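You operate a simulated robot arm through the tools that you are given. There is no shell and no other tool. Be economical: measure what you need, move in short steps, check, and stop when the job is done.

Carry out the task below with a simulated two-armed robot. There is one attempt and no reset: what you move stays moved.

Task
Wipe up the spill on the rack top with the grey rag and put it back.

It is judged by the outcome, as a careful person would: the job done as asked, and still so three seconds after it is handed in. It fails if anything else is knocked over, pushed out of place, dropped, spilled or broken.

Robot
Two 7-joint arms with two-finger parallel grippers on one trunk, on a base that drives. Base frame: it is fixed to the floor where the robot stands at the start and does not move with it; the origin is under the middle of the robot, x ahead of it, y to its left, z up. Lengths are in mm, angles in degrees, forces in N, time in s.
The left shoulder is at the start at [70, 176, 1208], the right one opposite. With the tool pointing down near the work surface each hand reaches from about 100 to 700 mm from the robot's upright axis, wherever it stands, measured 20 degrees to its own side. Payload 3.43 kg a hand.
The tool frame of a hand sits at the grasp point between the pads (the TCP): z along the fingers, y along the line on which they close. The tips reach 30 mm beyond it. The gripper opens to 94 mm. The fingers are 28 mm wide and 10 mm thick; the gripper's body (50 by 96 mm) begins 55 mm behind the TCP.
Orientation is told as [roll, pitch, yaw] about the base's x, y, z axes, in that order, counted from this pose: with the fingers straight down and closing along the base's y, the tool's x points along the base's -x, its y along +y and its z along -z.

Tools
- The arms move only by the tool play_rows. It takes "left_motion", "right_motion" or both (then of equal length, played together; a hand with none holds still); each is a list of rows, each a list of 6 numbers: the shift along the tool's x, y, z in units of 400 mm (1.0 is 400 mm), then the turn, a rotation vector about the tool's x, y, z in units of 90 degrees (1.0 is 90 degrees). In form: [[tx, ty, tz, rx, ry, rz], ...]. A call has 1 to 12 rows; each row is the pose to reach, as a shift and turn from the pose commanded when the call began, along the tool's axes at that moment. "left_grip" and "right_grip" are, for a hand that has rows, the gripper command, from -1 (shut) to 1 (fully open), values between in proportion, set as the call begins (left out, the last holds). A call with a number of a shift or a turn outside -1 to 1 is refused whole. Rows are played at 5 a second. More than 50 mm and 8.6 degrees between two rows, or a gripper value outside its range, and nothing of the call is played. Where a pose cannot be reached the arm comes as near as it can. A force on the tool above 40 N (or 10 N above the force at the start of the call, whichever is more), or a blocked arm, ends the call early, and 0.2 s more pass. Each finger travels about 153 mm/s and halts on what it meets, pressing with about 22 N; the grip force reading is that of the motor and also rises with nothing between the fingers. The clock runs only during rows and for 0.2 s after the last one: add rows that repeat a pose to give the fingers time. It gives the time, the measured TCP pose, the force on the tool (base axes), the opening and the grip force at its end, in the units of the frame above (readings bear some noise), with the torque about the TCP (base axes, N m) and any sound that the robot's microphone picked up, and new pictures: "pictures" is both (left out), scene, wrist or none (wrist: the cameras of the hands that moved).
- Cameras (640 x 400 px; columns grow to the right, rows downward): "scene" is now at [138.2, 31, 1550.6]; the picture's right is [0.35, -0.94, 0.00], its down [-0.33, -0.12, -0.94] and it looks along [0.88, 0.33, -0.35] (base axes); focal length 233 px, centre (320, 200). "left" rides on the left gripper at [76, -14, -102] in its tool frame; the picture's right is [0.18, 0.98, 0.00], its down [-0.75, 0.14, -0.64] and it looks along [-0.63, 0.12, 0.77] (tool axes); focal length 243 px, centre (320, 200). "right" rides on the right gripper at [76, 14, -103] in its tool frame; the picture's right is [-0.18, 0.98, 0.00], its down [-0.75, -0.14, -0.64] and it looks along [-0.63, -0.12, 0.77] (tool axes); focal length 243 px, centre (320, 200). There is no depth. A picture from a camera that has moved, and an enlarged one, comes with that camera's place and axes in the base frame and with its lens.
- move_column(by): slides the trunk up (or, below 0, down) by that many mm; the arms and the scene camera ride with it, the base frame stays. It gives what a move gives, with no picture.
- roll_base(legs): drives the robot by 1 to 6 legs, each [ahead, turn to the left] in mm and degrees, along the robot's own axes; the way and the turn of a leg run together, so that a leg with both is an arc; at most 1500 mm and 180 degrees a leg. The arms and the cameras ride along, it lands a little off, and it stops where it bumps. It gives what a move gives, and a new picture of the scene camera.
- pan_tilt(pan, tilt): turns the head with the scene camera to pan (to the left, within 86 degrees either way) and tilt (down, from -29 to 69), counted from straight ahead of the robot. It gives what a move gives, and a new picture of the scene camera.
- enlarge(camera, box): a new picture of the part [left, top, right, bottom] of that camera's present view, enlarged. No time passes.
- sign_off(): hands the job in; it is judged then, once.

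Go step by step. Nothing tells you exact positions but the pictures and the camera data: compare them with the known pose of the tool, close in by small moves and look again before you grip or let go. The budget is 120 turns and 260 pictures, counting those below and the enlarged ones. Unless the task says otherwise, let go and move clear before handing in, and close with one line.

The tools are called after "Emit:" by a JSON object that holds its "name" and its "arguments". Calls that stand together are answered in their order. play_rows: Moves the arms, as the interface text tells. Its arguments: {"type":"object","properties":{"left_motion":{"type":"array","items":{"type":"array","items":{"type":"number"}}},"left_grip":{"type":"number"},"right_motion":{"type":"array","items":{"type":"array","items":{"type":"number"}}},"right_grip":{"type":"number"},"pictures":{"type":"string","enum":["both","scene","wrist","none"]}},"required":[]} The other tools are called the same way: move_column (by) slides the trunk up or down; roll_base (legs) drives the base; pan_tilt (pan, tilt) turns the head that bears the scene camera; enlarge (camera, box) takes an enlarged picture of a part of a camera's view; sign_off () hands the job in.

At the start:

```text
t: 0.0
left_position: [395.0, 418.7, 1405.9]
left_tool_rot: [-0.1, 0.0, -0.2]
left_force: [-0.1, 0.0, 0.5]
left_ft_torque: [0.02, -0.01, -0.01]
left_grip_width: 94.2
left_grasp_force: 0.1
right_position: [358.2, -8.5, 1472.3]
right_tool_rot: [0.0, -0.1, -0.2]
right_force: [-0.6, -0.5, 0.6]
right_ft_torque: [-0.01, 0.0, 0.03]
right_grip_width: 93.9
right_grasp_force: 0.0
trunk travel left (down, up): [-788.0, 52.0]
robot x, y, heading: [-0.3, -2.0, 0.3]
head pan, tilt: [20.6, 20.5]
```

scene: 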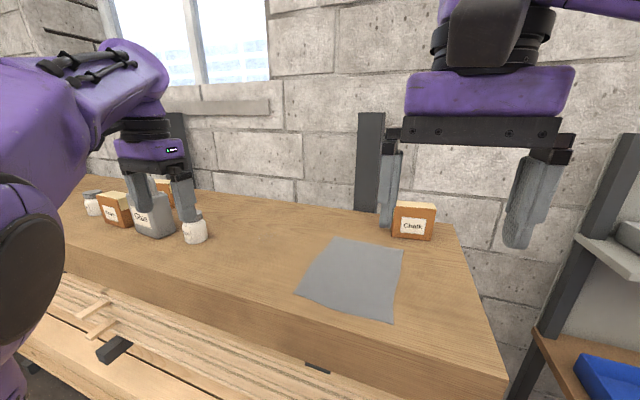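
right: 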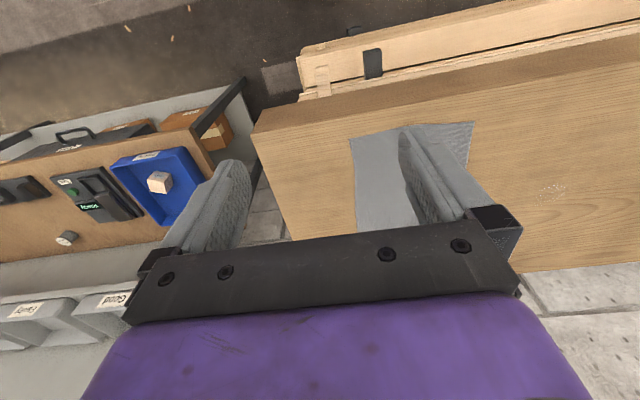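
left: 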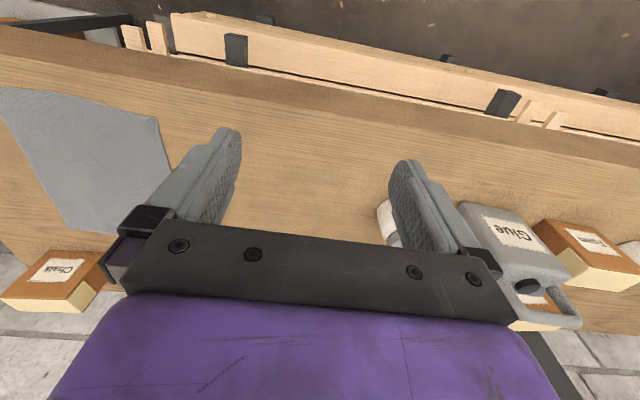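

I see a rack top with a grey rag, chalk box, and some jars and a glue can. I still need to find the spill, so I'll enlarge the views.

Emit:
{"name": "enlarge", "arguments": {"camera": "right", "box": [460, 120, 640, 240]}}

Emit:
{"name": "enlarge", "arguments": {"camera": "scene", "box": [60, 160, 500, 400]}}

Emit:
{"name": "enlarge", "arguments": {"camera": "left", "box": [160, 80, 480, 280]}}

```text
3.33 times, centred on (550, 180) of right
camera zoom: at [282.3, 5.4, 1574.7], right [0.19, 0.98, 0.0], down [0.75, -0.14, 0.64], along [0.63, -0.12, -0.77], focal length 809 px, centre (-447, 267)
```

zoom: 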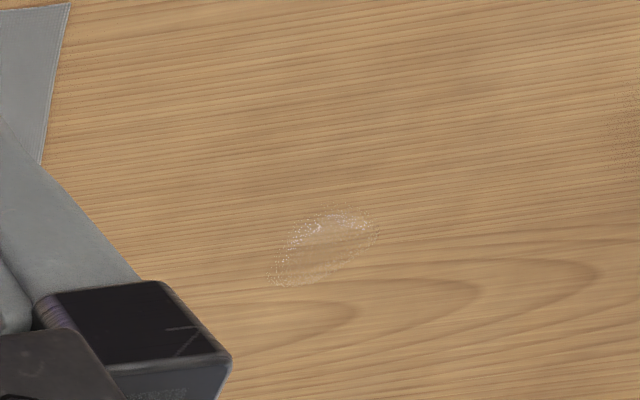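

```text
1.45 times, centred on (280, 280) of scene
camera zoom: at [138.2, 31.0, 1550.6], right [0.35, -0.94, 0.0], down [-0.33, -0.12, -0.94], along [0.88, 0.33, -0.35], focal length 339 px, centre (378, 84)
```

zoom: 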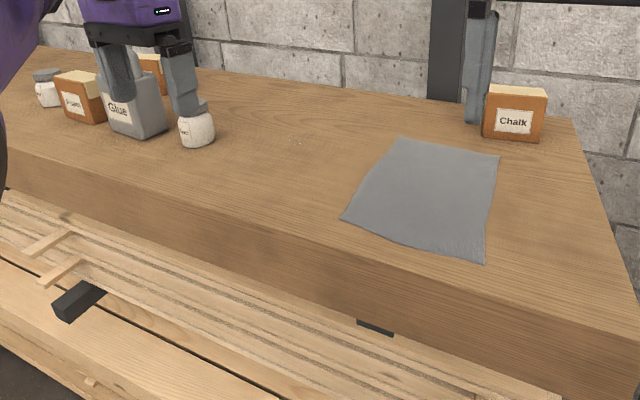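

```text
2.00 times, centred on (320, 180) of left
camera zoom: at [318.6, 405.3, 1509.7], right [-0.18, 0.98, 0.0], down [0.75, 0.14, 0.64], along [0.63, 0.12, -0.77], focal length 485 px, centre (320, 240)
```

zoom: 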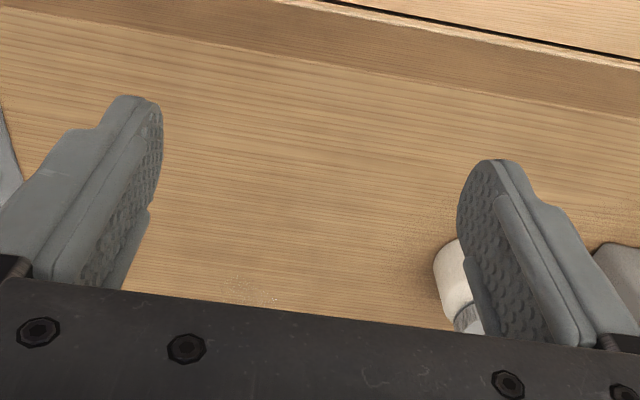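

The spill is a faint ring near [660, 400, 1192]. The rag covers about x 490–750, y 10–220. I'll look down to check base clearance before driving closer.

Emit:
{"name": "pan_tilt", "arguments": {"pan": 10, "tilt": 60}}

```text
t: 1.1
left_position: [394.2, 417.4, 1405.8]
left_tool_rot: [0.1, 0.0, -0.2]
left_force: [0.1, 0.4, 0.1]
left_ft_torque: [0.04, -0.02, 0.01]
left_grip_width: 94.1
left_grasp_force: 0.0
right_position: [358.4, -7.8, 1471.8]
right_tool_rot: [0.1, -0.1, 0.0]
right_force: [0.3, -0.3, -0.9]
right_ft_torque: [0.0, 0.03, 0.0]
right_grip_width: 93.8
right_grasp_force: 0.0
trunk travel left (down, up): [-788.0, 52.0]
robot x, y, heading: [0.9, -0.7, -0.1]
head pan, tilt: [10.0, 60.0]
camera scene: at [116.7, 9.7, 1493.3], right [0.17, -0.98, 0.0], down [-0.85, -0.15, -0.5], along [0.49, 0.09, -0.87], focal length 233 px, centre (320, 200)
```

scene: 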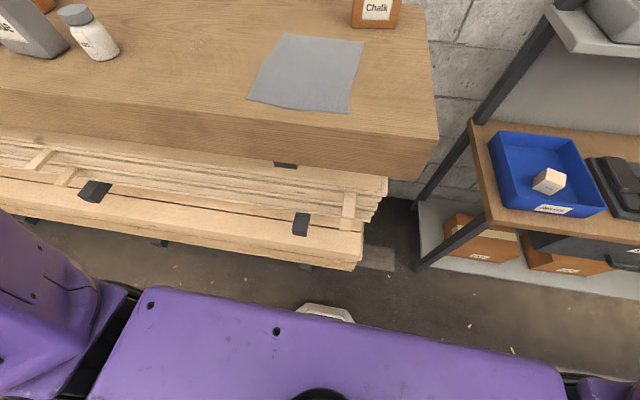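

The lower shelving appears to start around x≈430 or further, and the base front is around 230. I'll drive 120 mm ahead so the left hand can reach the spill comfortably.

Emit:
{"name": "roll_base", "arguments": {"legs": [[120, 0]]}}

```text
t: 2.3
left_position: [512.3, 419.1, 1407.5]
left_tool_rot: [0.0, -0.2, -0.1]
left_force: [-0.6, -0.1, 0.6]
left_ft_torque: [-0.01, 0.0, 0.02]
left_grip_width: 94.1
left_grasp_force: 0.1
right_position: [474.6, -9.3, 1472.3]
right_tool_rot: [0.0, -0.2, -0.2]
right_force: [-1.0, -0.5, -1.2]
right_ft_torque: [-0.05, -0.04, -0.01]
right_grip_width: 93.8
right_grasp_force: 0.0
trunk travel left (down, up): [-788.0, 52.0]
robot x, y, heading: [119.1, 0.4, -0.1]
head pan, tilt: [10.0, 60.0]
camera scene: at [233.3, 9.4, 1493.5], right [0.17, -0.98, 0.0], down [-0.85, -0.15, -0.5], along [0.49, 0.09, -0.87], focal length 233 px, centre (320, 200)
```

scene: 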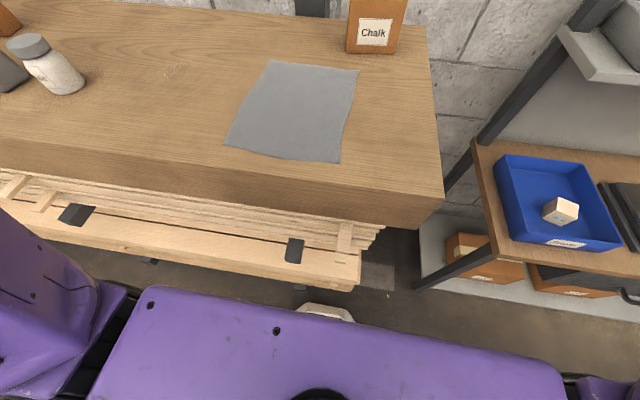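

The drive went fine. I'll move the right hand aside and bring the left hand above the rag's centre, near [610, 118].

Emit:
{"name": "play_rows", "arguments": {"left_motion": [[-0.031, -0.094, 0.033, 0, 0, 0], [-0.061, -0.188, 0.067, 0, 0, 0], [-0.092, -0.282, 0.1, 0, 0, 0], [-0.122, -0.376, 0.134, 0, 0, 0], [-0.153, -0.47, 0.167, 0, 0, 0], [-0.184, -0.564, 0.2, 0, 0, 0], [-0.214, -0.658, 0.234, 0, 0, 0], [-0.245, -0.7525, 0.2675, 0, 0, 0], [-0.245, -0.7525, 0.2675, 0, 0, 0]], "right_motion": [[0.03, -0.08, 0, 0, 0, 0], [0.06, -0.16, 0, 0, 0, 0], [0.09, -0.24, 0, 0, 0, 0], [0.12, -0.32, 0, 0, 0, 0], [0.15, -0.4, 0, 0, 0, 0], [0.17, -0.45, 0, 0, 0, 0], [0.17, -0.45, 0, 0, 0, 0], [0.17, -0.45, 0, 0, 0, 0], [0.17, -0.45, 0, 0, 0, 0]], "left_grip": 0.3, "pictures": "none"}}

Emit:
{"name": "pan_tilt", "arguments": {"pan": 20, "tilt": 42}}

Emit:
{"name": "enlarge", "arguments": {"camera": "left", "box": [0, 0, 640, 400]}}

```text
t: 4.3
left_position: [612.2, 118.1, 1301.3]
left_tool_rot: [0.1, -0.1, 0.0]
left_force: [0.0, 1.1, -0.1]
left_ft_torque: [-0.02, 0.0, 0.02]
left_grip_width: 61.2
left_grasp_force: 0.1
left hand out of reach, approached as far as the arm can: row 4, 5, 6
right_position: [420.2, -172.3, 1443.9]
right_tool_rot: [0.0, -0.2, -0.2]
right_force: [-0.5, 0.9, 0.9]
right_ft_torque: [0.0, 0.03, 0.03]
right_grip_width: 93.8
right_grasp_force: 0.0
right hand out of reach, approached as far as the arm can: row 4, 5, 6, 7, 8, 9
trunk travel left (down, up): [-788.0, 52.0]
robot x, y, heading: [117.3, -0.2, -0.0]
head pan, tilt: [10.0, 60.0]
```

```text
t: 5.1
left_position: [612.9, 118.4, 1301.5]
left_tool_rot: [0.0, -0.2, -0.1]
left_force: [0.3, -0.2, 0.7]
left_ft_torque: [0.01, -0.01, 0.03]
left_grip_width: 60.9
left_grasp_force: 0.0
right_position: [419.9, -171.1, 1444.1]
right_tool_rot: [0.1, -0.2, -0.1]
right_force: [0.1, 0.3, 0.1]
right_ft_torque: [0.0, -0.01, 0.04]
right_grip_width: 93.9
right_grasp_force: 0.1
trunk travel left (down, up): [-788.0, 52.0]
robot x, y, heading: [117.7, 0.4, -0.3]
head pan, tilt: [20.0, 42.0]
camera scene: at [248.7, 26.6, 1517.0], right [0.34, -0.94, 0.0], down [-0.63, -0.23, -0.74], along [0.7, 0.25, -0.67], focal length 233 px, centre (320, 200)
```

scene: 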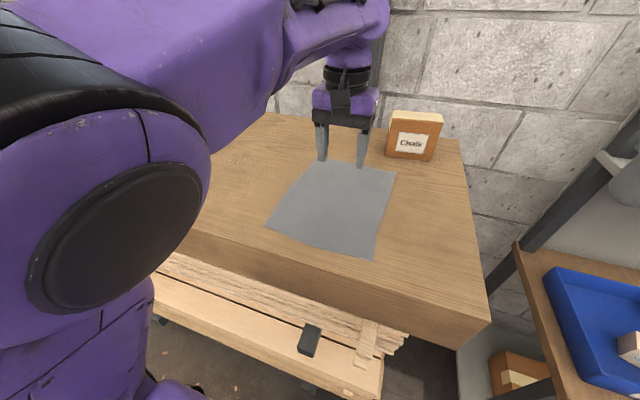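

```text
1.00 times, centred on (320, 200) of left (not enlarged: the box is as wide or as high as the picture)
camera zoom: at [536.4, 104.6, 1404.1], right [-0.18, 0.98, 0.0], down [0.75, 0.14, 0.64], along [0.63, 0.12, -0.77], focal length 243 px, centre (320, 200)
```

zoom: 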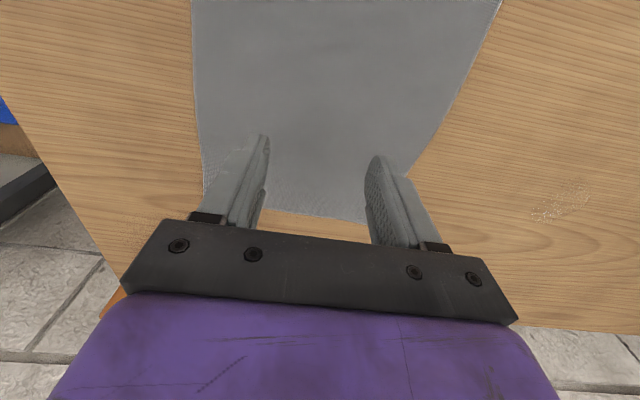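

The left hand is centred over the rag; the spill refines to about [664, 405]. I'll descend to just above the rag.

Emit:
{"name": "play_rows", "arguments": {"left_motion": [[0, 0, 0.09, 0, 0, 0], [0, 0, 0.165, 0, 0, 0], [0, 0, 0.165, 0, 0, 0]]}}

```text
t: 5.9
left_position: [611.6, 115.1, 1234.5]
left_tool_rot: [0.0, -0.1, -0.4]
left_force: [0.4, -0.7, -0.1]
left_ft_torque: [0.01, 0.03, 0.0]
left_grip_width: 61.2
left_grasp_force: 0.1
right_position: [419.1, -172.2, 1442.9]
right_tool_rot: [0.2, -0.2, 0.0]
right_force: [0.7, -0.1, 0.1]
right_ft_torque: [0.0, 0.03, 0.02]
right_grip_width: 94.1
right_grasp_force: 0.1
trunk travel left (down, up): [-788.0, 52.0]
robot x, y, heading: [120.2, -1.9, -0.1]
head pan, tilt: [20.0, 42.0]
camera scene: at [248.6, 25.8, 1517.1], right [0.34, -0.94, 0.0], down [-0.63, -0.23, -0.74], along [0.7, 0.25, -0.67], focal length 233 px, centre (320, 200)
camera left: at [536.0, 101.5, 1336.9], right [-0.18, 0.98, 0.0], down [0.75, 0.14, 0.64], along [0.63, 0.12, -0.77], focal length 243 px, centre (320, 200)
```

scene: 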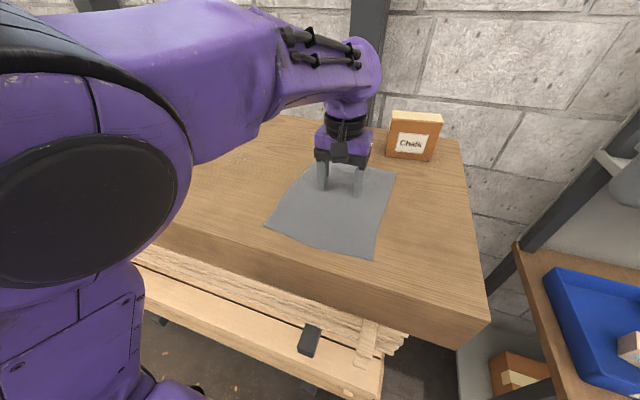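
left: 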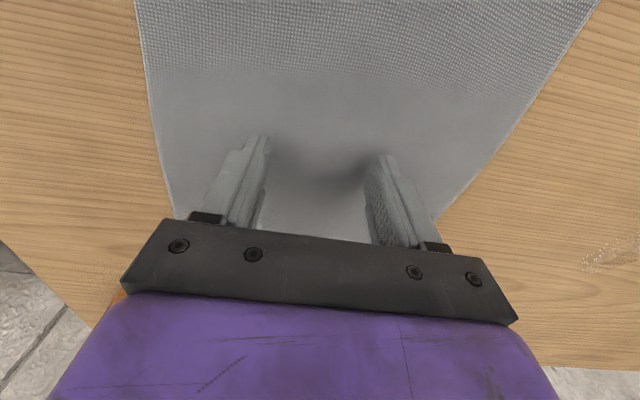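

Tips are about 10 mm above the surface. I'll lower in small steps until I feel contact.

Emit:
{"name": "play_rows", "arguments": {"left_motion": [[0, 0, 0.01, 0, 0, 0], [0, 0, 0.018, 0, 0, 0], [0, 0, 0.024, 0, 0, 0], [0, 0, 0.024, 0, 0, 0]], "pictures": "wrist"}}

```text
t: 6.7
left_position: [612.0, 115.9, 1231.1]
left_tool_rot: [-0.1, -1.1, -0.1]
left_force: [-1.7, -0.6, 13.6]
left_ft_torque: [0.3, 0.23, 0.1]
left_grip_width: 60.9
left_grasp_force: 0.1
right_position: [417.4, -173.9, 1444.1]
right_tool_rot: [0.2, -0.4, -0.1]
right_force: [0.2, -0.5, 0.0]
right_ft_torque: [-0.03, 0.02, -0.01]
right_grip_width: 93.9
right_grasp_force: 0.0
trunk travel left (down, up): [-788.0, 52.0]
robot x, y, heading: [120.5, -4.5, 0.0]
head pan, tilt: [20.0, 42.0]
stopped in row 3 (left hand): the force on the tool passed its limit at 44 N (the readings are from after the stop); the commanded pose is now the measured one
camera left: at [534.8, 102.5, 1333.5], right [-0.18, 0.98, -0.01], down [0.74, 0.14, 0.66], along [0.65, 0.12, -0.76], focal length 243 px, centre (320, 200)
```

left: 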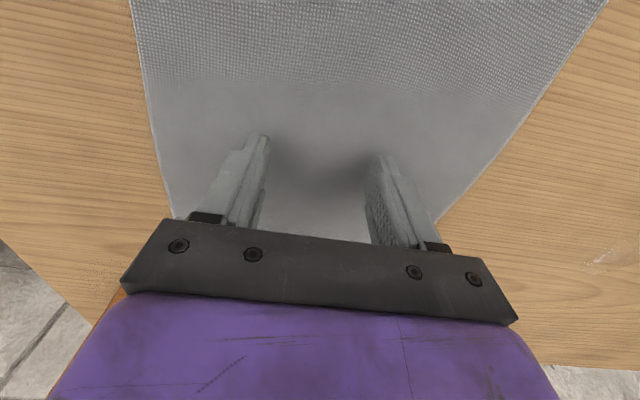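

Contact is at TCP z≈1231, so the rag surface is near z 1201. I'll close the fingers while lightly pressing to pinch a fold.

Emit:
{"name": "play_rows", "arguments": {"left_motion": [[0, 0, 0, 0, 0, 0], [0, 0, 0, 0, 0, 0], [0, 0, 0, 0, 0, 0], [0, 0, 0, 0, 0, 0]], "left_grip": -1}}

```text
t: 7.7
left_position: [612.4, 116.5, 1231.3]
left_tool_rot: [0.0, -1.0, 0.0]
left_force: [5.0, 4.3, 29.6]
left_ft_torque: [0.12, 0.21, -0.07]
left_grip_width: 3.0
left_grasp_force: 22.1
right_position: [417.5, -172.6, 1444.9]
right_tool_rot: [0.2, -0.4, -0.2]
right_force: [0.1, -0.7, -0.1]
right_ft_torque: [0.06, -0.01, 0.02]
right_grip_width: 93.9
right_grasp_force: 0.0
trunk travel left (down, up): [-788.0, 52.0]
robot x, y, heading: [115.8, -2.0, 0.2]
head pan, tilt: [20.0, 42.0]
camera scene: at [246.4, 26.4, 1517.5], right [0.34, -0.94, 0.0], down [-0.63, -0.23, -0.74], along [0.7, 0.25, -0.67], focal length 233 px, centre (320, 200)
camera left: at [534.4, 103.2, 1333.4], right [-0.18, 0.98, -0.01], down [0.74, 0.14, 0.66], along [0.64, 0.12, -0.76], focal length 243 px, centre (320, 200)
```

scene: 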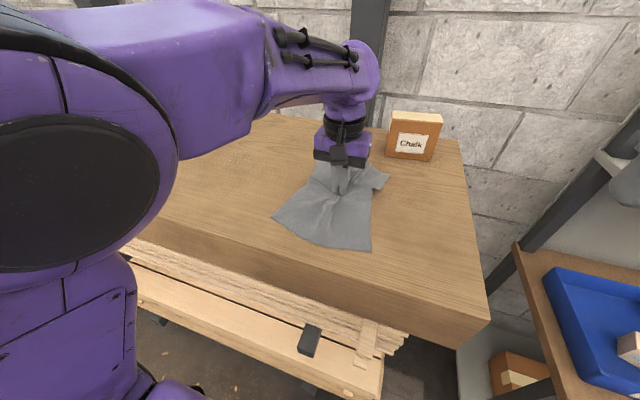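
left: 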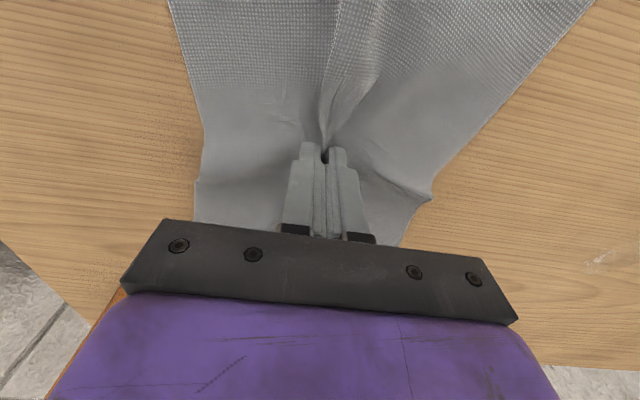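

The rag is gripped. I'll lift it 45 mm and carry it toward the spill.

Emit:
{"name": "play_rows", "arguments": {"left_motion": [[0, 0, -0.06, 0, 0, 0], [0, 0, -0.115, 0, 0, 0], [-0.017, 0.1, -0.115, 0, 0, 0], [-0.034, 0.2, -0.115, 0, 0, 0], [-0.05, 0.3, -0.115, 0, 0, 0], [-0.07, 0.4, -0.115, 0, 0, 0], [-0.085, 0.5, -0.115, 0, 0, 0], [-0.1, 0.6, -0.115, 0, 0, 0], [-0.12, 0.7, -0.115, 0, 0, 0], [-0.12, 0.7, -0.115, 0, 0, 0]]}}

```text
t: 9.8
left_position: [664.7, 398.6, 1276.0]
left_tool_rot: [-0.1, -0.8, -0.1]
left_force: [-0.4, -0.5, -0.1]
left_ft_torque: [-0.01, 0.0, -0.03]
left_grip_width: 2.7
left_grasp_force: 22.1
right_position: [420.0, -173.0, 1443.6]
right_tool_rot: [0.2, -0.2, -0.1]
right_force: [1.4, -0.5, 0.6]
right_ft_torque: [-0.02, -0.01, 0.0]
right_grip_width: 93.8
right_grasp_force: 0.1
trunk travel left (down, up): [-788.0, 52.0]
robot x, y, heading: [121.9, -2.4, 0.0]
head pan, tilt: [20.0, 42.0]
camera scene: at [248.6, 25.9, 1517.1], right [0.34, -0.94, 0.0], down [-0.63, -0.23, -0.74], along [0.7, 0.25, -0.67], focal length 233 px, centre (320, 200)
camera left: at [587.4, 385.5, 1377.8], right [-0.18, 0.98, 0.0], down [0.75, 0.14, 0.65], along [0.64, 0.12, -0.76], focal length 243 px, centre (320, 200)
```

scene: 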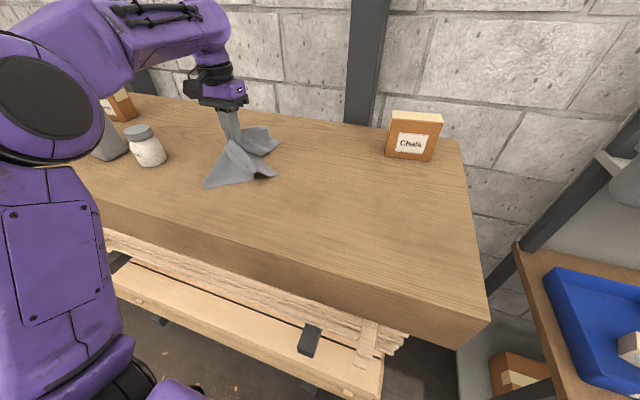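
left: 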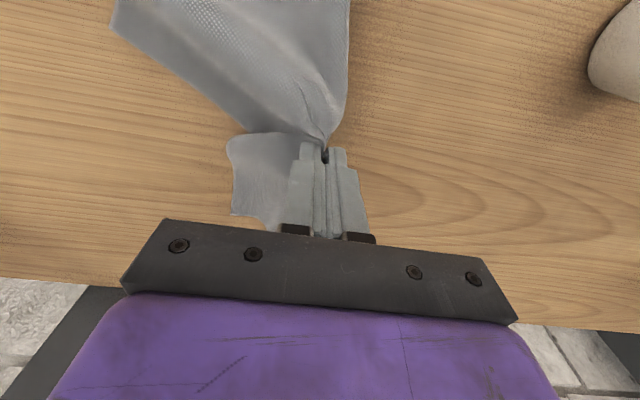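

The rag hangs over the spill and is clear of the jar. I'll lower it to touch the surface.

Emit:
{"name": "play_rows", "arguments": {"left_motion": [[0, 0, 0.07, 0, 0, 0], [0, 0, 0.1, 0, 0, 0], [0, 0, 0.106, 0, 0, 0], [0, 0, 0.11, 0, 0, 0], [0, 0, 0.11, 0, 0, 0]]}}

```text
t: 11.1
left_position: [663.9, 395.3, 1233.4]
left_tool_rot: [0.0, -1.0, -0.1]
left_force: [6.2, 2.4, 15.1]
left_ft_torque: [-0.07, -0.08, 0.04]
left_grip_width: 3.0
left_grasp_force: 22.0
right_position: [420.5, -172.1, 1443.0]
right_tool_rot: [0.1, -0.2, -0.2]
right_force: [-0.2, -0.3, -0.4]
right_ft_torque: [-0.03, 0.02, 0.01]
right_grip_width: 94.0
right_grasp_force: 0.1
trunk travel left (down, up): [-788.0, 52.0]
robot x, y, heading: [118.1, 2.2, -0.0]
head pan, tilt: [20.0, 42.0]
camera scene: at [248.5, 25.3, 1517.3], right [0.34, -0.94, 0.0], down [-0.63, -0.23, -0.74], along [0.7, 0.25, -0.67], focal length 233 px, centre (320, 200)
camera left: at [585.8, 382.7, 1335.4], right [-0.18, 0.98, 0.0], down [0.74, 0.14, 0.65], along [0.64, 0.12, -0.76], focal length 243 px, centre (320, 200)
```

scene: 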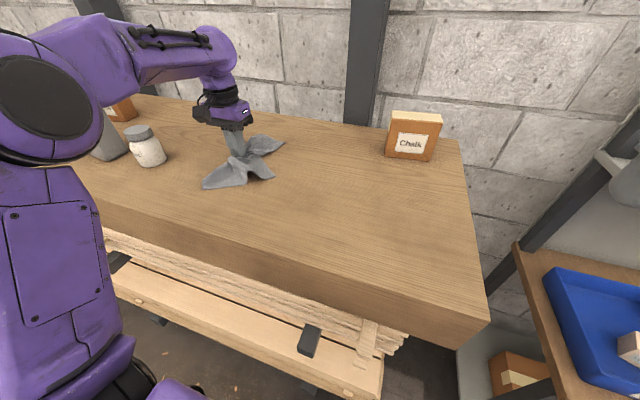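
left: 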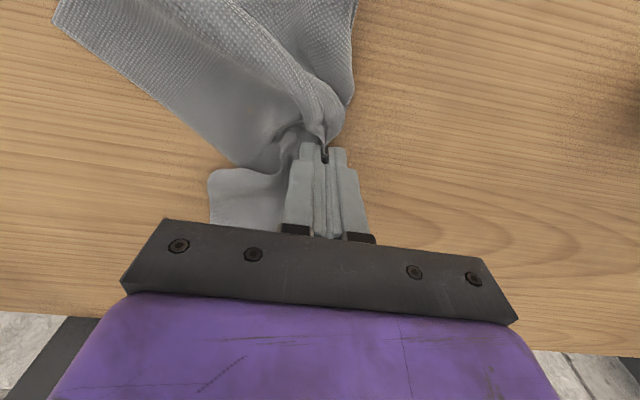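

About 15 N of contact. Now I'll rub back and forth across the spill.

Emit:
{"name": "play_rows", "arguments": {"left_motion": [[0, 0.06, 0, 0, 0, 0], [0, 0.12, 0, 0, 0, 0], [-0.05, 0.12, 0, 0, 0, 0], [-0.05, 0.03, 0, 0, 0, 0], [-0.05, -0.07, 0, 0, 0, 0], [-0.1, -0.07, 0, 0, 0, 0], [-0.1, 0.03, 0, 0, 0, 0], [-0.1, 0.12, 0, 0, 0, 0], [-0.03, 0.06, 0, 0, 0, 0], [0, -0.03, 0, 0, 0, 0], [0, -0.07, 0, 0, 0, 0], [0, -0.07, 0, 0, 0, 0]]}}

```text
t: 13.7
left_position: [657.6, 370.2, 1233.2]
left_tool_rot: [0.0, -1.2, 0.0]
left_force: [-0.6, 11.3, 28.9]
left_ft_torque: [0.15, 0.3, -0.1]
left_grip_width: 3.2
left_grasp_force: 22.4
right_position: [416.0, -171.4, 1445.1]
right_tool_rot: [0.2, -0.4, -0.1]
right_force: [0.5, 0.1, 0.3]
right_ft_torque: [-0.01, -0.01, 0.0]
right_grip_width: 93.6
right_grasp_force: 0.0
trunk travel left (down, up): [-788.0, 52.0]
robot x, y, heading: [120.0, 0.4, 0.2]
head pan, tilt: [20.0, 42.0]
camera scene: at [244.2, 27.3, 1517.7], right [0.34, -0.94, 0.0], down [-0.63, -0.23, -0.75], along [0.7, 0.25, -0.67], focal length 233 px, centre (320, 200)
camera left: at [579.5, 357.0, 1335.0], right [-0.18, 0.98, 0.0], down [0.74, 0.14, 0.66], along [0.65, 0.12, -0.76], focal length 243 px, centre (320, 200)
```

scene: 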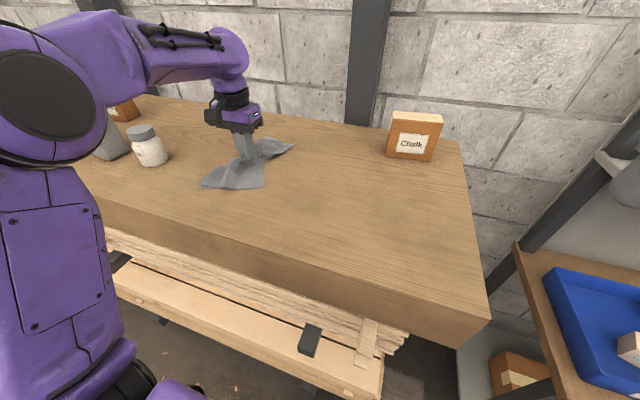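
left: 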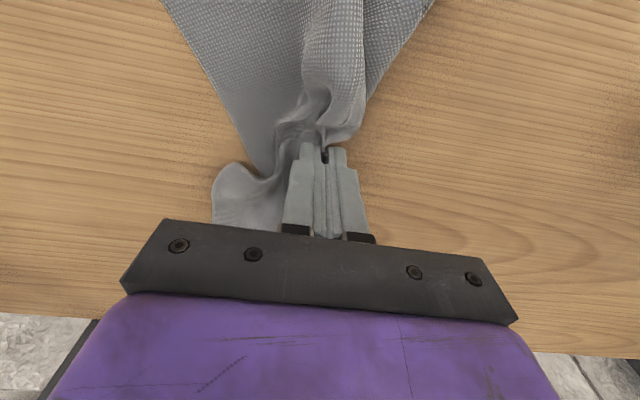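

No stop, and the far side is done. Now the near half, with slightly less pressure.

Emit:
{"name": "play_rows", "arguments": {"left_motion": [[0, 0.08, -0.002, 0, 0, 0], [0, 0.18, -0.002, 0, 0, 0], [0.04, 0.18, -0.002, 0, 0, 0], [0.04, 0.09, -0.002, 0, 0, 0], [0.04, 0.0, -0.002, 0, 0, 0], [0.08, 0.0, -0.002, 0, 0, 0], [0.08, 0.09, -0.002, 0, 0, 0], [0.08, 0.18, -0.002, 0, 0, 0], [0.0, 0.14, -0.002, 0, 0, 0], [-0.03, 0.06, -0.002, 0, 0, 0], [0, 0, -0.002, 0, 0, 0], [0, 0, -0.002, 0, 0, 0]], "pictures": "none"}}

Emit:
{"name": "play_rows", "arguments": {"left_motion": [[0, 0, -0.08, 0, 0, 0], [0, -0.1, -0.12, 0, 0, 0], [0, -0.22, -0.12, 0, 0, 0], [0, -0.34, -0.12, 0, 0, 0], [0, -0.34, -0.12, 0, 0, 0]]}}

Emit:
{"name": "enlarge", "arguments": {"camera": "scene", "box": [140, 100, 400, 260]}}

```text
t: 16.2
left_position: [659.3, 367.5, 1233.0]
left_tool_rot: [-0.1, -0.9, -0.1]
left_force: [2.7, 1.9, 16.9]
left_ft_torque: [-0.05, 0.04, 0.02]
left_grip_width: 2.7
left_grasp_force: 21.9
right_position: [417.8, -173.4, 1444.0]
right_tool_rot: [0.3, -0.3, -0.3]
right_force: [0.1, -0.4, -0.1]
right_ft_torque: [0.03, -0.01, -0.02]
right_grip_width: 93.8
right_grasp_force: 0.2
trunk travel left (down, up): [-788.0, 52.0]
robot x, y, heading: [116.3, -0.3, -0.1]
head pan, tilt: [20.0, 42.0]
```

```text
t: 17.4
left_position: [658.6, 233.5, 1277.8]
left_tool_rot: [-0.1, -0.8, 0.0]
left_force: [-0.1, -0.7, 0.2]
left_ft_torque: [0.0, 0.03, -0.01]
left_grip_width: 3.2
left_grasp_force: 22.1
right_position: [420.3, -170.2, 1443.4]
right_tool_rot: [0.3, -0.2, -0.1]
right_force: [0.0, 0.3, 0.8]
right_ft_torque: [0.01, 0.0, -0.04]
right_grip_width: 94.0
right_grasp_force: 0.1
trunk travel left (down, up): [-788.0, 52.0]
robot x, y, heading: [115.0, -1.7, -0.0]
head pan, tilt: [20.0, 42.0]
camera scene: at [248.6, 26.9, 1517.1], right [0.34, -0.94, 0.0], down [-0.63, -0.23, -0.74], along [0.7, 0.25, -0.67], focal length 233 px, centre (320, 200)
camera left: at [581.1, 220.1, 1381.3], right [-0.18, 0.98, 0.0], down [0.74, 0.14, 0.65], along [0.64, 0.12, -0.76], focal length 243 px, centre (320, 200)
```

scene: 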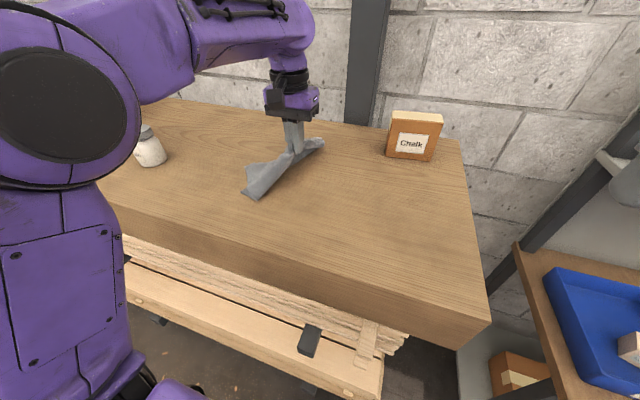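
left: 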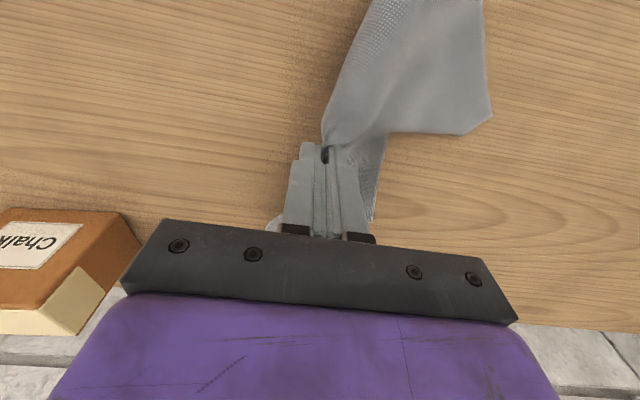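

```text
2.46 times, centred on (270, 180) of scene
camera zoom: at [248.6, 26.9, 1517.1], right [0.34, -0.94, 0.0], down [-0.63, -0.23, -0.74], along [0.7, 0.25, -0.67], focal length 574 px, centre (443, 249)
```

zoom: 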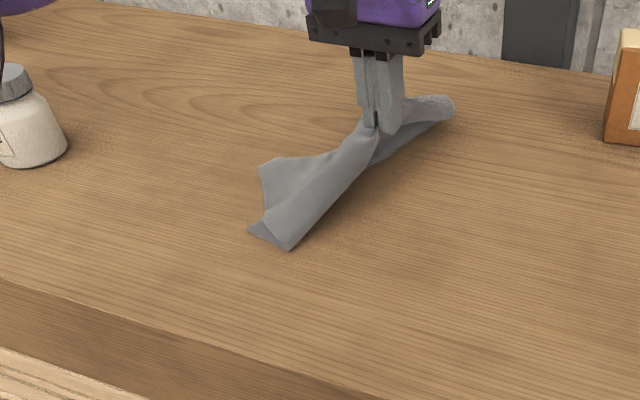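

The spill area looks clean; I'll verify with a close-up.

Emit:
{"name": "enlarge", "arguments": {"camera": "left", "box": [400, 90, 640, 240]}}

Emit:
{"name": "enlarge", "arguments": {"camera": "scene", "box": [180, 120, 290, 190]}}

```text
2.67 times, centred on (520, 165) of left
camera zoom: at [581.1, 220.1, 1381.3], right [-0.18, 0.98, 0.0], down [0.74, 0.14, 0.65], along [0.64, 0.12, -0.76], focal length 647 px, centre (-213, 293)
```

zoom: 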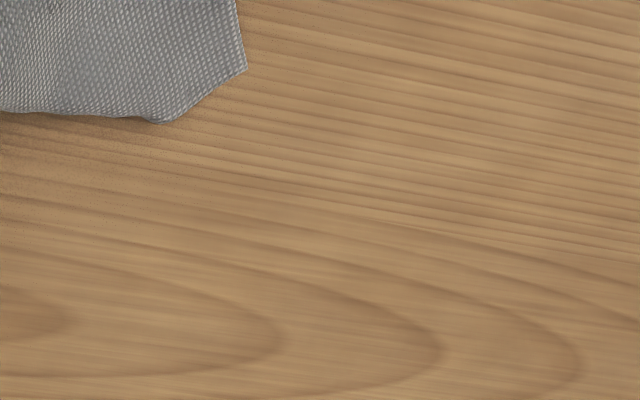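

```text
5.71 times, centred on (235, 155) of scene
camera zoom: at [248.6, 26.9, 1517.1], right [0.34, -0.94, 0.0], down [-0.63, -0.23, -0.74], along [0.7, 0.25, -0.67], focal length 1333 px, centre (806, 457)
```

zoom: 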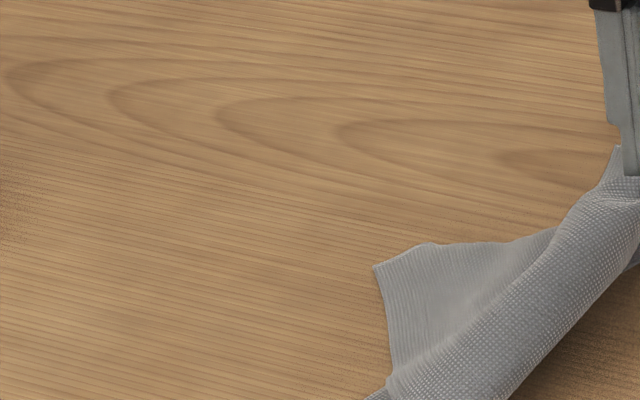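

The spill is gone. I'll carry the rag back over its original place, hanging free at first.

Emit:
{"name": "play_rows", "arguments": {"left_motion": [[0, 0, -0.1, 0, 0, 0], [0, 0, -0.2, 0, 0, 0], [0.04, -0.1, -0.22, 0, 0, 0], [0.08, -0.2, -0.22, 0, 0, 0], [0.115, -0.293, -0.22, 0, 0, 0], [0.115, -0.293, -0.22, 0, 0, 0], [0.115, -0.293, -0.22, 0, 0, 0], [0.115, -0.293, -0.22, 0, 0, 0]]}}

```text
t: 19.2
left_position: [613.5, 115.8, 1369.8]
left_tool_rot: [-0.2, -0.7, 0.0]
left_force: [-0.1, -0.1, -0.3]
left_ft_torque: [0.01, -0.04, -0.01]
left_grip_width: 2.9
left_grasp_force: 22.0
right_position: [419.8, -170.6, 1444.1]
right_tool_rot: [0.2, -0.2, -0.1]
right_force: [0.0, -0.6, -0.5]
right_ft_torque: [0.04, -0.02, 0.0]
right_grip_width: 94.2
right_grasp_force: 0.0
trunk travel left (down, up): [-788.0, 52.0]
robot x, y, heading: [119.3, -2.0, -0.2]
head pan, tilt: [20.0, 42.0]
camera scene: at [249.0, 25.9, 1517.1], right [0.34, -0.94, 0.0], down [-0.63, -0.23, -0.74], along [0.7, 0.25, -0.67], focal length 233 px, centre (320, 200)
camera left: at [535.7, 101.9, 1472.5], right [-0.18, 0.98, 0.0], down [0.75, 0.14, 0.65], along [0.64, 0.12, -0.76], focal length 243 px, centre (320, 200)
```

scene: 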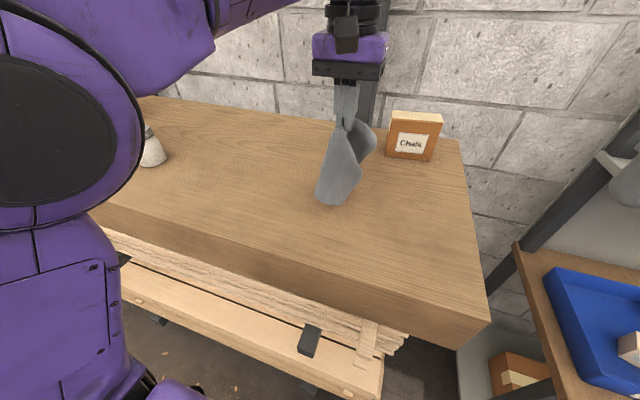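
left: 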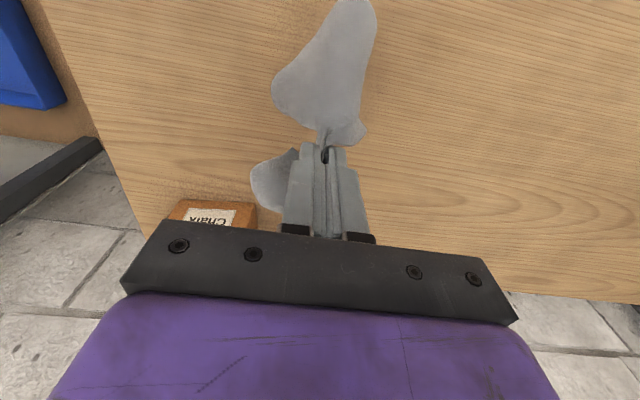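

The rag hangs free above its place. Lowering straight down, then opening at the surface so it spreads.

Emit:
{"name": "play_rows", "arguments": {"left_motion": [[0, 0, 0.08, 0, 0, 0], [0, 0, 0.16, 0, 0, 0], [0, 0, 0.24, 0, 0, 0], [0, 0, 0.31, 0, 0, 0], [0, 0, 0.335, 0, 0, 0], [0, 0, 0.335, 0, 0, 0]]}}

```text
t: 20.6
left_position: [616.1, 114.3, 1235.3]
left_tool_rot: [0.0, -0.9, -0.1]
left_force: [0.2, -1.2, 9.5]
left_ft_torque: [0.05, 0.03, -0.03]
left_grip_width: 2.8
left_grasp_force: 22.1
right_position: [419.8, -172.3, 1444.8]
right_tool_rot: [0.2, -0.2, -0.1]
right_force: [-0.8, 0.0, -0.2]
right_ft_torque: [-0.04, 0.05, 0.03]
right_grip_width: 94.4
right_grasp_force: 0.0
trunk travel left (down, up): [-788.0, 52.0]
robot x, y, heading: [119.6, -1.4, -0.3]
head pan, tilt: [20.0, 42.0]
camera scene: at [248.3, 25.7, 1517.3], right [0.34, -0.94, 0.0], down [-0.63, -0.23, -0.74], along [0.7, 0.25, -0.67], focal length 233 px, centre (320, 200)
camera left: at [538.3, 101.4, 1337.7], right [-0.18, 0.98, 0.0], down [0.74, 0.14, 0.65], along [0.64, 0.12, -0.76], focal length 243 px, centre (320, 200)
```

scene: 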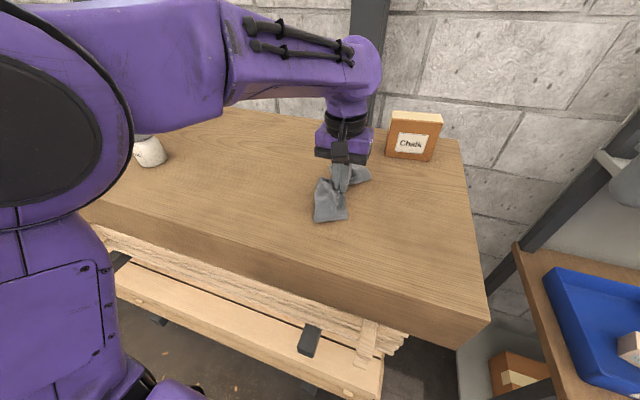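
left: 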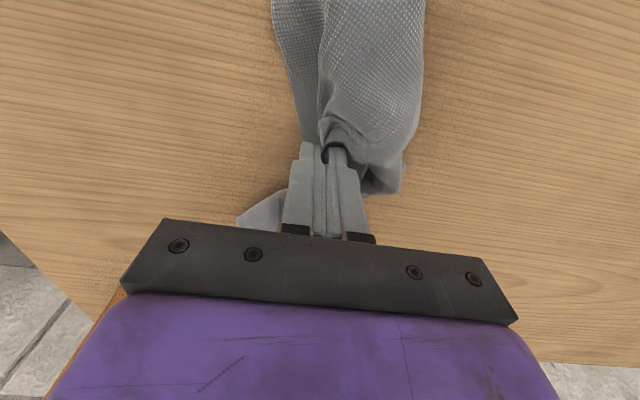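

The rag is down in its place but bunched. Opening the fingers to spread it.

Emit:
{"name": "play_rows", "arguments": {"left_motion": [[0, 0, 0, 0, 0, 0], [0, 0, 0, 0, 0, 0], [0, 0, 0, 0, 0, 0], [0, 0, 0, 0, 0, 0]], "left_grip": 1, "pictures": "none"}}

Emit:
{"name": "play_rows", "arguments": {"left_motion": [[0, 0, -0.08, 0, 0, 0], [0, 0, -0.18, 0, 0, 0], [0, 0.08, -0.28, 0, 0, 0], [0, 0.16, -0.36, 0, 0, 0], [0, 0.16, -0.36, 0, 0, 0]]}}

Emit:
{"name": "enlarge", "arguments": {"camera": "scene", "box": [220, 100, 480, 270]}}

```text
t: 21.6
left_position: [615.4, 113.3, 1235.6]
left_tool_rot: [0.1, -0.8, -0.1]
left_force: [0.7, -3.2, 9.7]
left_ft_torque: [0.4, 0.01, 0.0]
left_grip_width: 92.1
left_grasp_force: 0.1
right_position: [418.0, -172.6, 1444.3]
right_tool_rot: [0.3, -0.2, -0.1]
right_force: [-0.3, -0.4, 0.1]
right_ft_torque: [0.01, 0.0, -0.03]
right_grip_width: 93.9
right_grasp_force: 0.2
trunk travel left (down, up): [-788.0, 52.0]
robot x, y, heading: [118.2, -1.5, -0.2]
head pan, tilt: [20.0, 42.0]
```

```text
refused: row 3 steps farther than a row can; nothing moved
```

```text
2.35 times, centred on (350, 185) of scene
camera zoom: at [247.5, 24.8, 1517.3], right [0.34, -0.94, 0.0], down [-0.63, -0.23, -0.74], along [0.7, 0.25, -0.67], focal length 549 px, centre (249, 235)
```

zoom: 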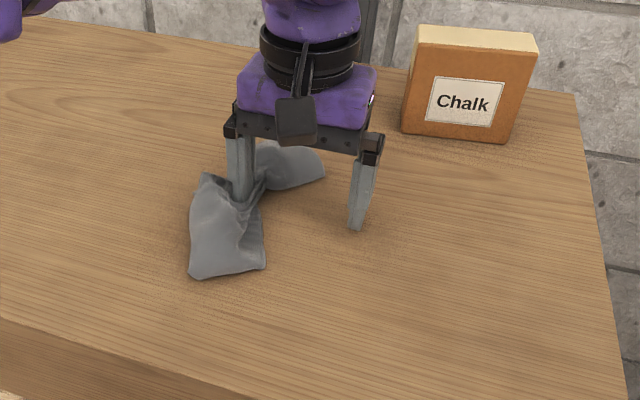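

The opening pushed the rag to the left a bit. I'll lift away straight up and look.

Emit:
{"name": "play_rows", "arguments": {"left_motion": [[0, 0, -0.08, 0, 0, 0], [0, 0, -0.18, 0, 0, 0], [0, 0, -0.28, 0, 0, 0], [0, 0, -0.38, 0, 0, 0], [0, 0, -0.38, 0, 0, 0]]}}

Emit:
{"name": "enlarge", "arguments": {"camera": "scene", "box": [220, 100, 480, 270]}}

```text
t: 22.9
left_position: [614.0, 116.9, 1386.0]
left_tool_rot: [-0.1, -0.8, -0.1]
left_force: [0.8, 0.4, -0.4]
left_ft_torque: [0.0, -0.02, 0.0]
left_grip_width: 94.2
left_grasp_force: 0.0
right_position: [420.8, -172.7, 1443.9]
right_tool_rot: [0.3, -0.1, 0.0]
right_force: [-0.2, 0.6, 0.2]
right_ft_torque: [0.01, 0.02, -0.01]
right_grip_width: 94.0
right_grasp_force: 0.1
trunk travel left (down, up): [-788.0, 52.0]
robot x, y, heading: [117.6, -3.4, -0.1]
head pan, tilt: [20.0, 42.0]
camera scene: at [248.7, 26.0, 1517.1], right [0.34, -0.94, 0.0], down [-0.63, -0.23, -0.74], along [0.7, 0.25, -0.67], focal length 233 px, centre (320, 200)
camera left: at [537.4, 103.4, 1488.3], right [-0.18, 0.98, 0.0], down [0.75, 0.14, 0.65], along [0.64, 0.12, -0.76], focal length 243 px, centre (320, 200)
```

scene: 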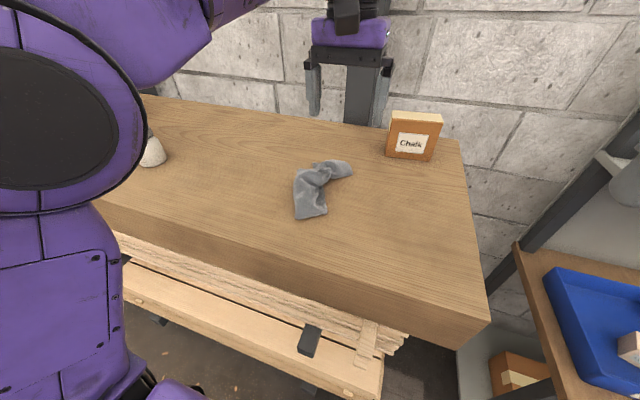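
left: 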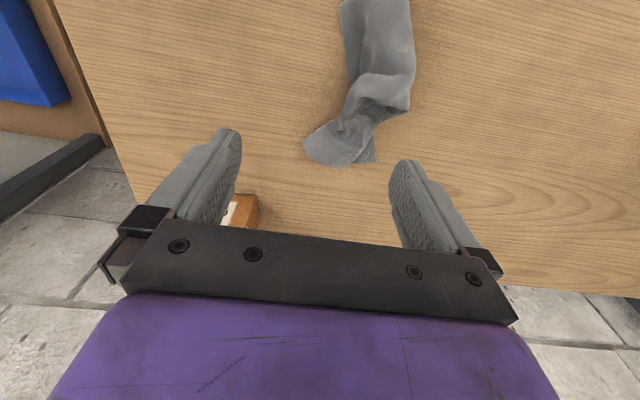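

```text
2.35 times, centred on (350, 185) of scene
camera zoom: at [248.7, 26.0, 1517.1], right [0.34, -0.94, 0.0], down [-0.63, -0.23, -0.74], along [0.7, 0.25, -0.67], focal length 549 px, centre (249, 235)
```

zoom: 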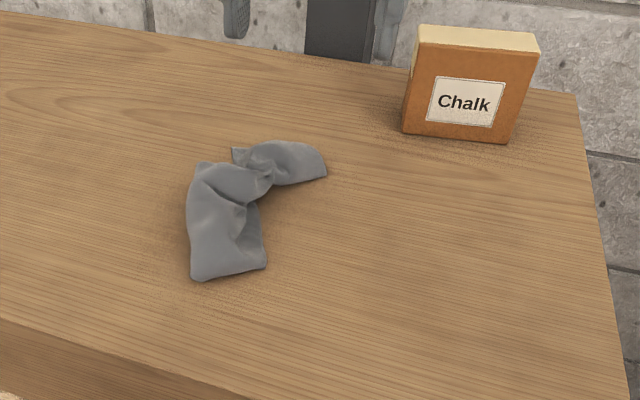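

The rag lies at about [604, 161], some 45 mm left of where it was and crumpled. I'll look closer to decide how to pull it straight and recentre it.

Emit:
{"name": "enlarge", "arguments": {"camera": "left", "box": [270, 0, 490, 180]}}

Emit:
{"name": "enlarge", "arguments": {"camera": "scene", "box": [270, 140, 370, 230]}}

```text
2.22 times, centred on (380, 90) of left
camera zoom: at [537.4, 103.4, 1488.3], right [-0.18, 0.98, 0.0], down [0.75, 0.14, 0.65], along [0.64, 0.12, -0.76], focal length 539 px, centre (187, 444)
```

zoom: 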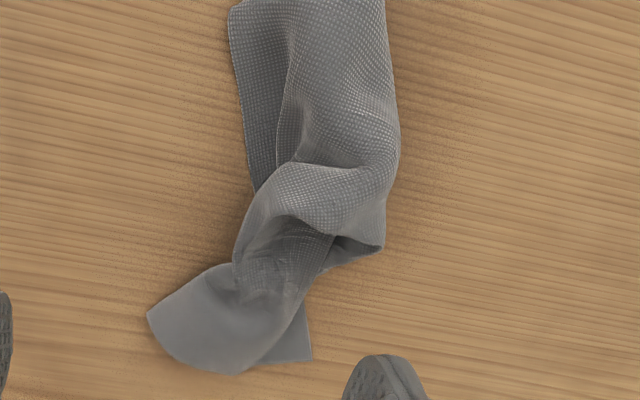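

```text
4.44 times, centred on (320, 185) of scene
camera zoom: at [248.7, 26.0, 1517.1], right [0.34, -0.94, 0.0], down [-0.63, -0.23, -0.74], along [0.7, 0.25, -0.67], focal length 1037 px, centre (320, 267)
```

zoom: 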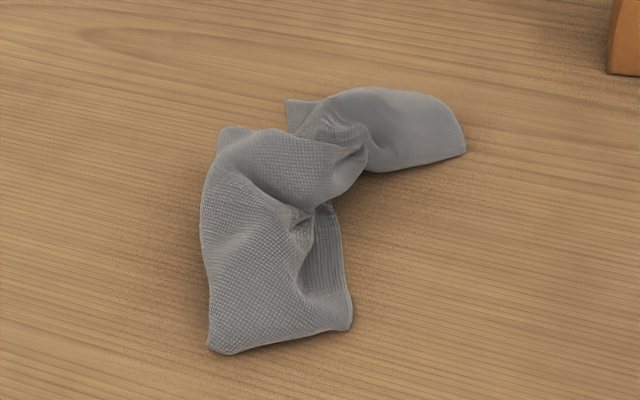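

The rag is folded with its loose edge on the right (−y) side. I'll pinch that edge near its middle (~[600, 143]), hang the rag from it and lay it out flat by lowering while drawing it right.

Emit:
{"name": "play_rows", "arguments": {"left_motion": [[0.01, 0.02, 0.1, 0, 0, 0], [0.02, 0.04, 0.2, 0, 0, 0], [0.035, 0.065, 0.3, 0, 0, 0], [0.035, 0.065, 0.34, 0, 0, 0], [0.035, 0.065, 0.34, 0, 0, 0]], "left_grip": -0.3}}

Emit:
{"name": "enlarge", "arguments": {"camera": "scene", "box": [270, 140, 370, 230]}}

```text
t: 24.1
left_position: [603.4, 140.9, 1250.5]
left_tool_rot: [-0.1, -0.8, -0.1]
left_force: [-0.1, -0.8, 0.5]
left_ft_torque: [0.0, 0.01, 0.01]
left_grip_width: 32.9
left_grasp_force: 0.1
right_position: [420.3, -172.0, 1444.1]
right_tool_rot: [0.1, -0.2, -0.1]
right_force: [-0.5, 0.2, -0.1]
right_ft_torque: [0.01, -0.01, -0.02]
right_grip_width: 93.9
right_grasp_force: 0.1
trunk travel left (down, up): [-788.0, 52.0]
robot x, y, heading: [119.7, 0.8, -0.1]
head pan, tilt: [20.0, 42.0]
camera scene: at [249.0, 26.1, 1517.1], right [0.34, -0.94, 0.0], down [-0.63, -0.23, -0.74], along [0.7, 0.25, -0.67], focal length 233 px, centre (320, 200)
camera left: at [525.5, 127.1, 1352.9], right [-0.18, 0.98, 0.0], down [0.74, 0.14, 0.65], along [0.64, 0.12, -0.76], focal length 243 px, centre (320, 200)
```

scene: 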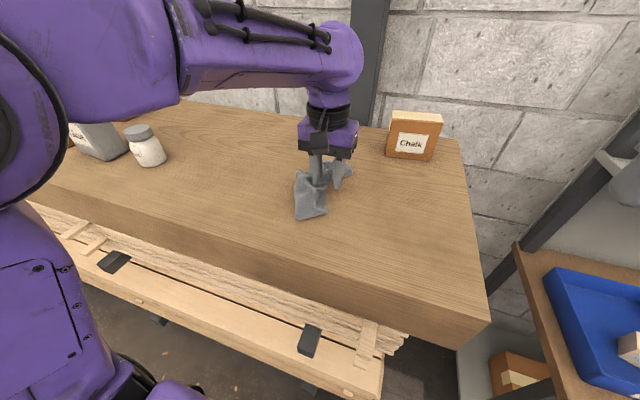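
left: 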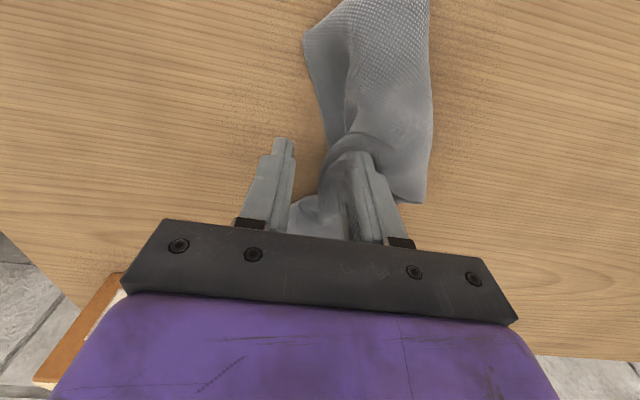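

```text
4.44 times, centred on (320, 185) of scene
camera zoom: at [249.0, 26.1, 1517.1], right [0.34, -0.94, 0.0], down [-0.63, -0.23, -0.74], along [0.7, 0.25, -0.67], focal length 1037 px, centre (320, 267)
```

zoom: 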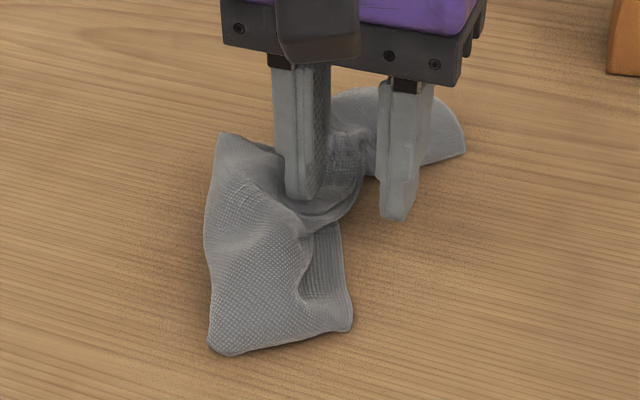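

The fingers are at the bunched centre; the loose strip is ~30 mm nearer. I'll shift toward the front and lower onto it.

Emit:
{"name": "play_rows", "arguments": {"left_motion": [[0, 0, -0.05, 0, 0, 0], [0.08, -0.01, -0.05, 0, 0, 0], [0.08, -0.01, 0.02, 0, 0, 0], [0.08, -0.01, 0.034, 0, 0, 0], [0.08, -0.01, 0.034, 0, 0, 0]]}}

Emit:
{"name": "enlarge", "arguments": {"camera": "scene", "box": [270, 140, 370, 230]}}

```text
t: 25.2
left_position: [569.0, 137.8, 1235.7]
left_tool_rot: [-0.3, -0.8, -0.1]
left_force: [0.2, -0.3, 0.6]
left_ft_torque: [0.0, -0.02, 0.0]
left_grip_width: 32.9
left_grasp_force: 0.1
right_position: [417.7, -170.0, 1443.4]
right_tool_rot: [0.1, -0.1, -0.2]
right_force: [0.5, -0.2, -1.0]
right_ft_torque: [-0.05, 0.0, 0.01]
right_grip_width: 93.6
right_grasp_force: 0.0
trunk travel left (down, up): [-788.0, 52.0]
robot x, y, heading: [119.2, -2.5, 0.1]
head pan, tilt: [20.0, 42.0]
camera scene: at [248.0, 27.7, 1517.1], right [0.34, -0.94, 0.0], down [-0.63, -0.23, -0.74], along [0.7, 0.25, -0.67], focal length 233 px, centre (320, 200)
camera left: at [492.7, 125.1, 1337.9], right [-0.18, 0.98, -0.01], down [0.74, 0.14, 0.65], along [0.64, 0.12, -0.76], focal length 243 px, centre (320, 200)
```

scene: 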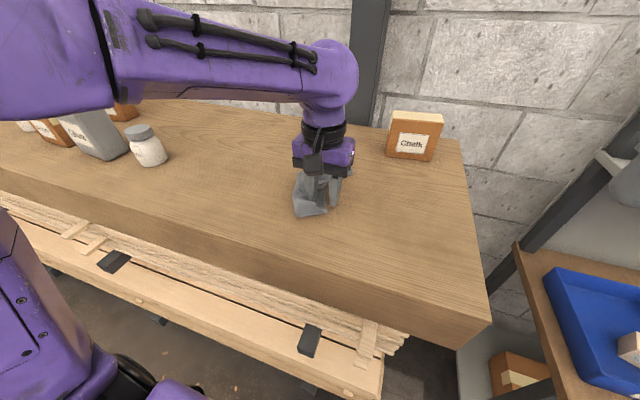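
left: 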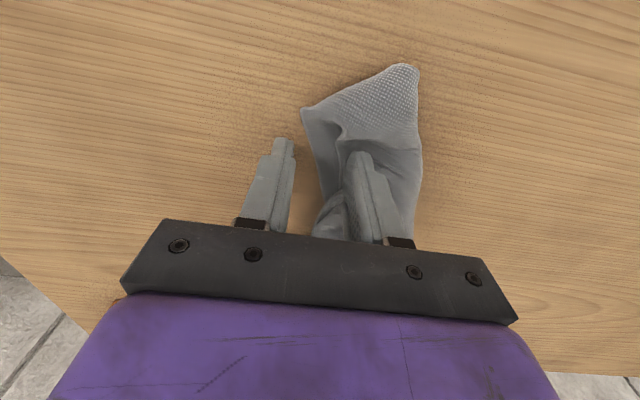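

```text
4.44 times, centred on (320, 185) of scene
camera zoom: at [248.0, 27.7, 1517.1], right [0.34, -0.94, 0.0], down [-0.63, -0.23, -0.74], along [0.7, 0.25, -0.67], focal length 1037 px, centre (320, 267)
```

zoom: 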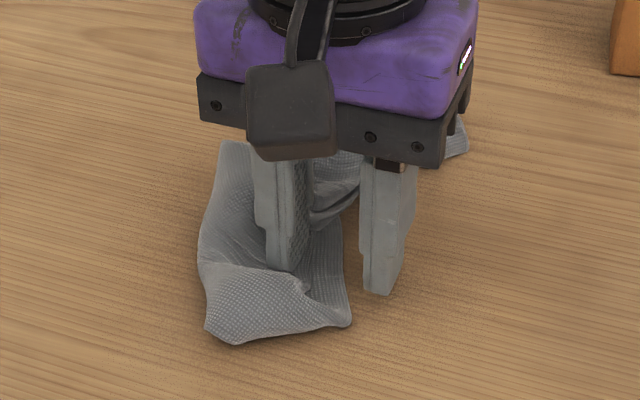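

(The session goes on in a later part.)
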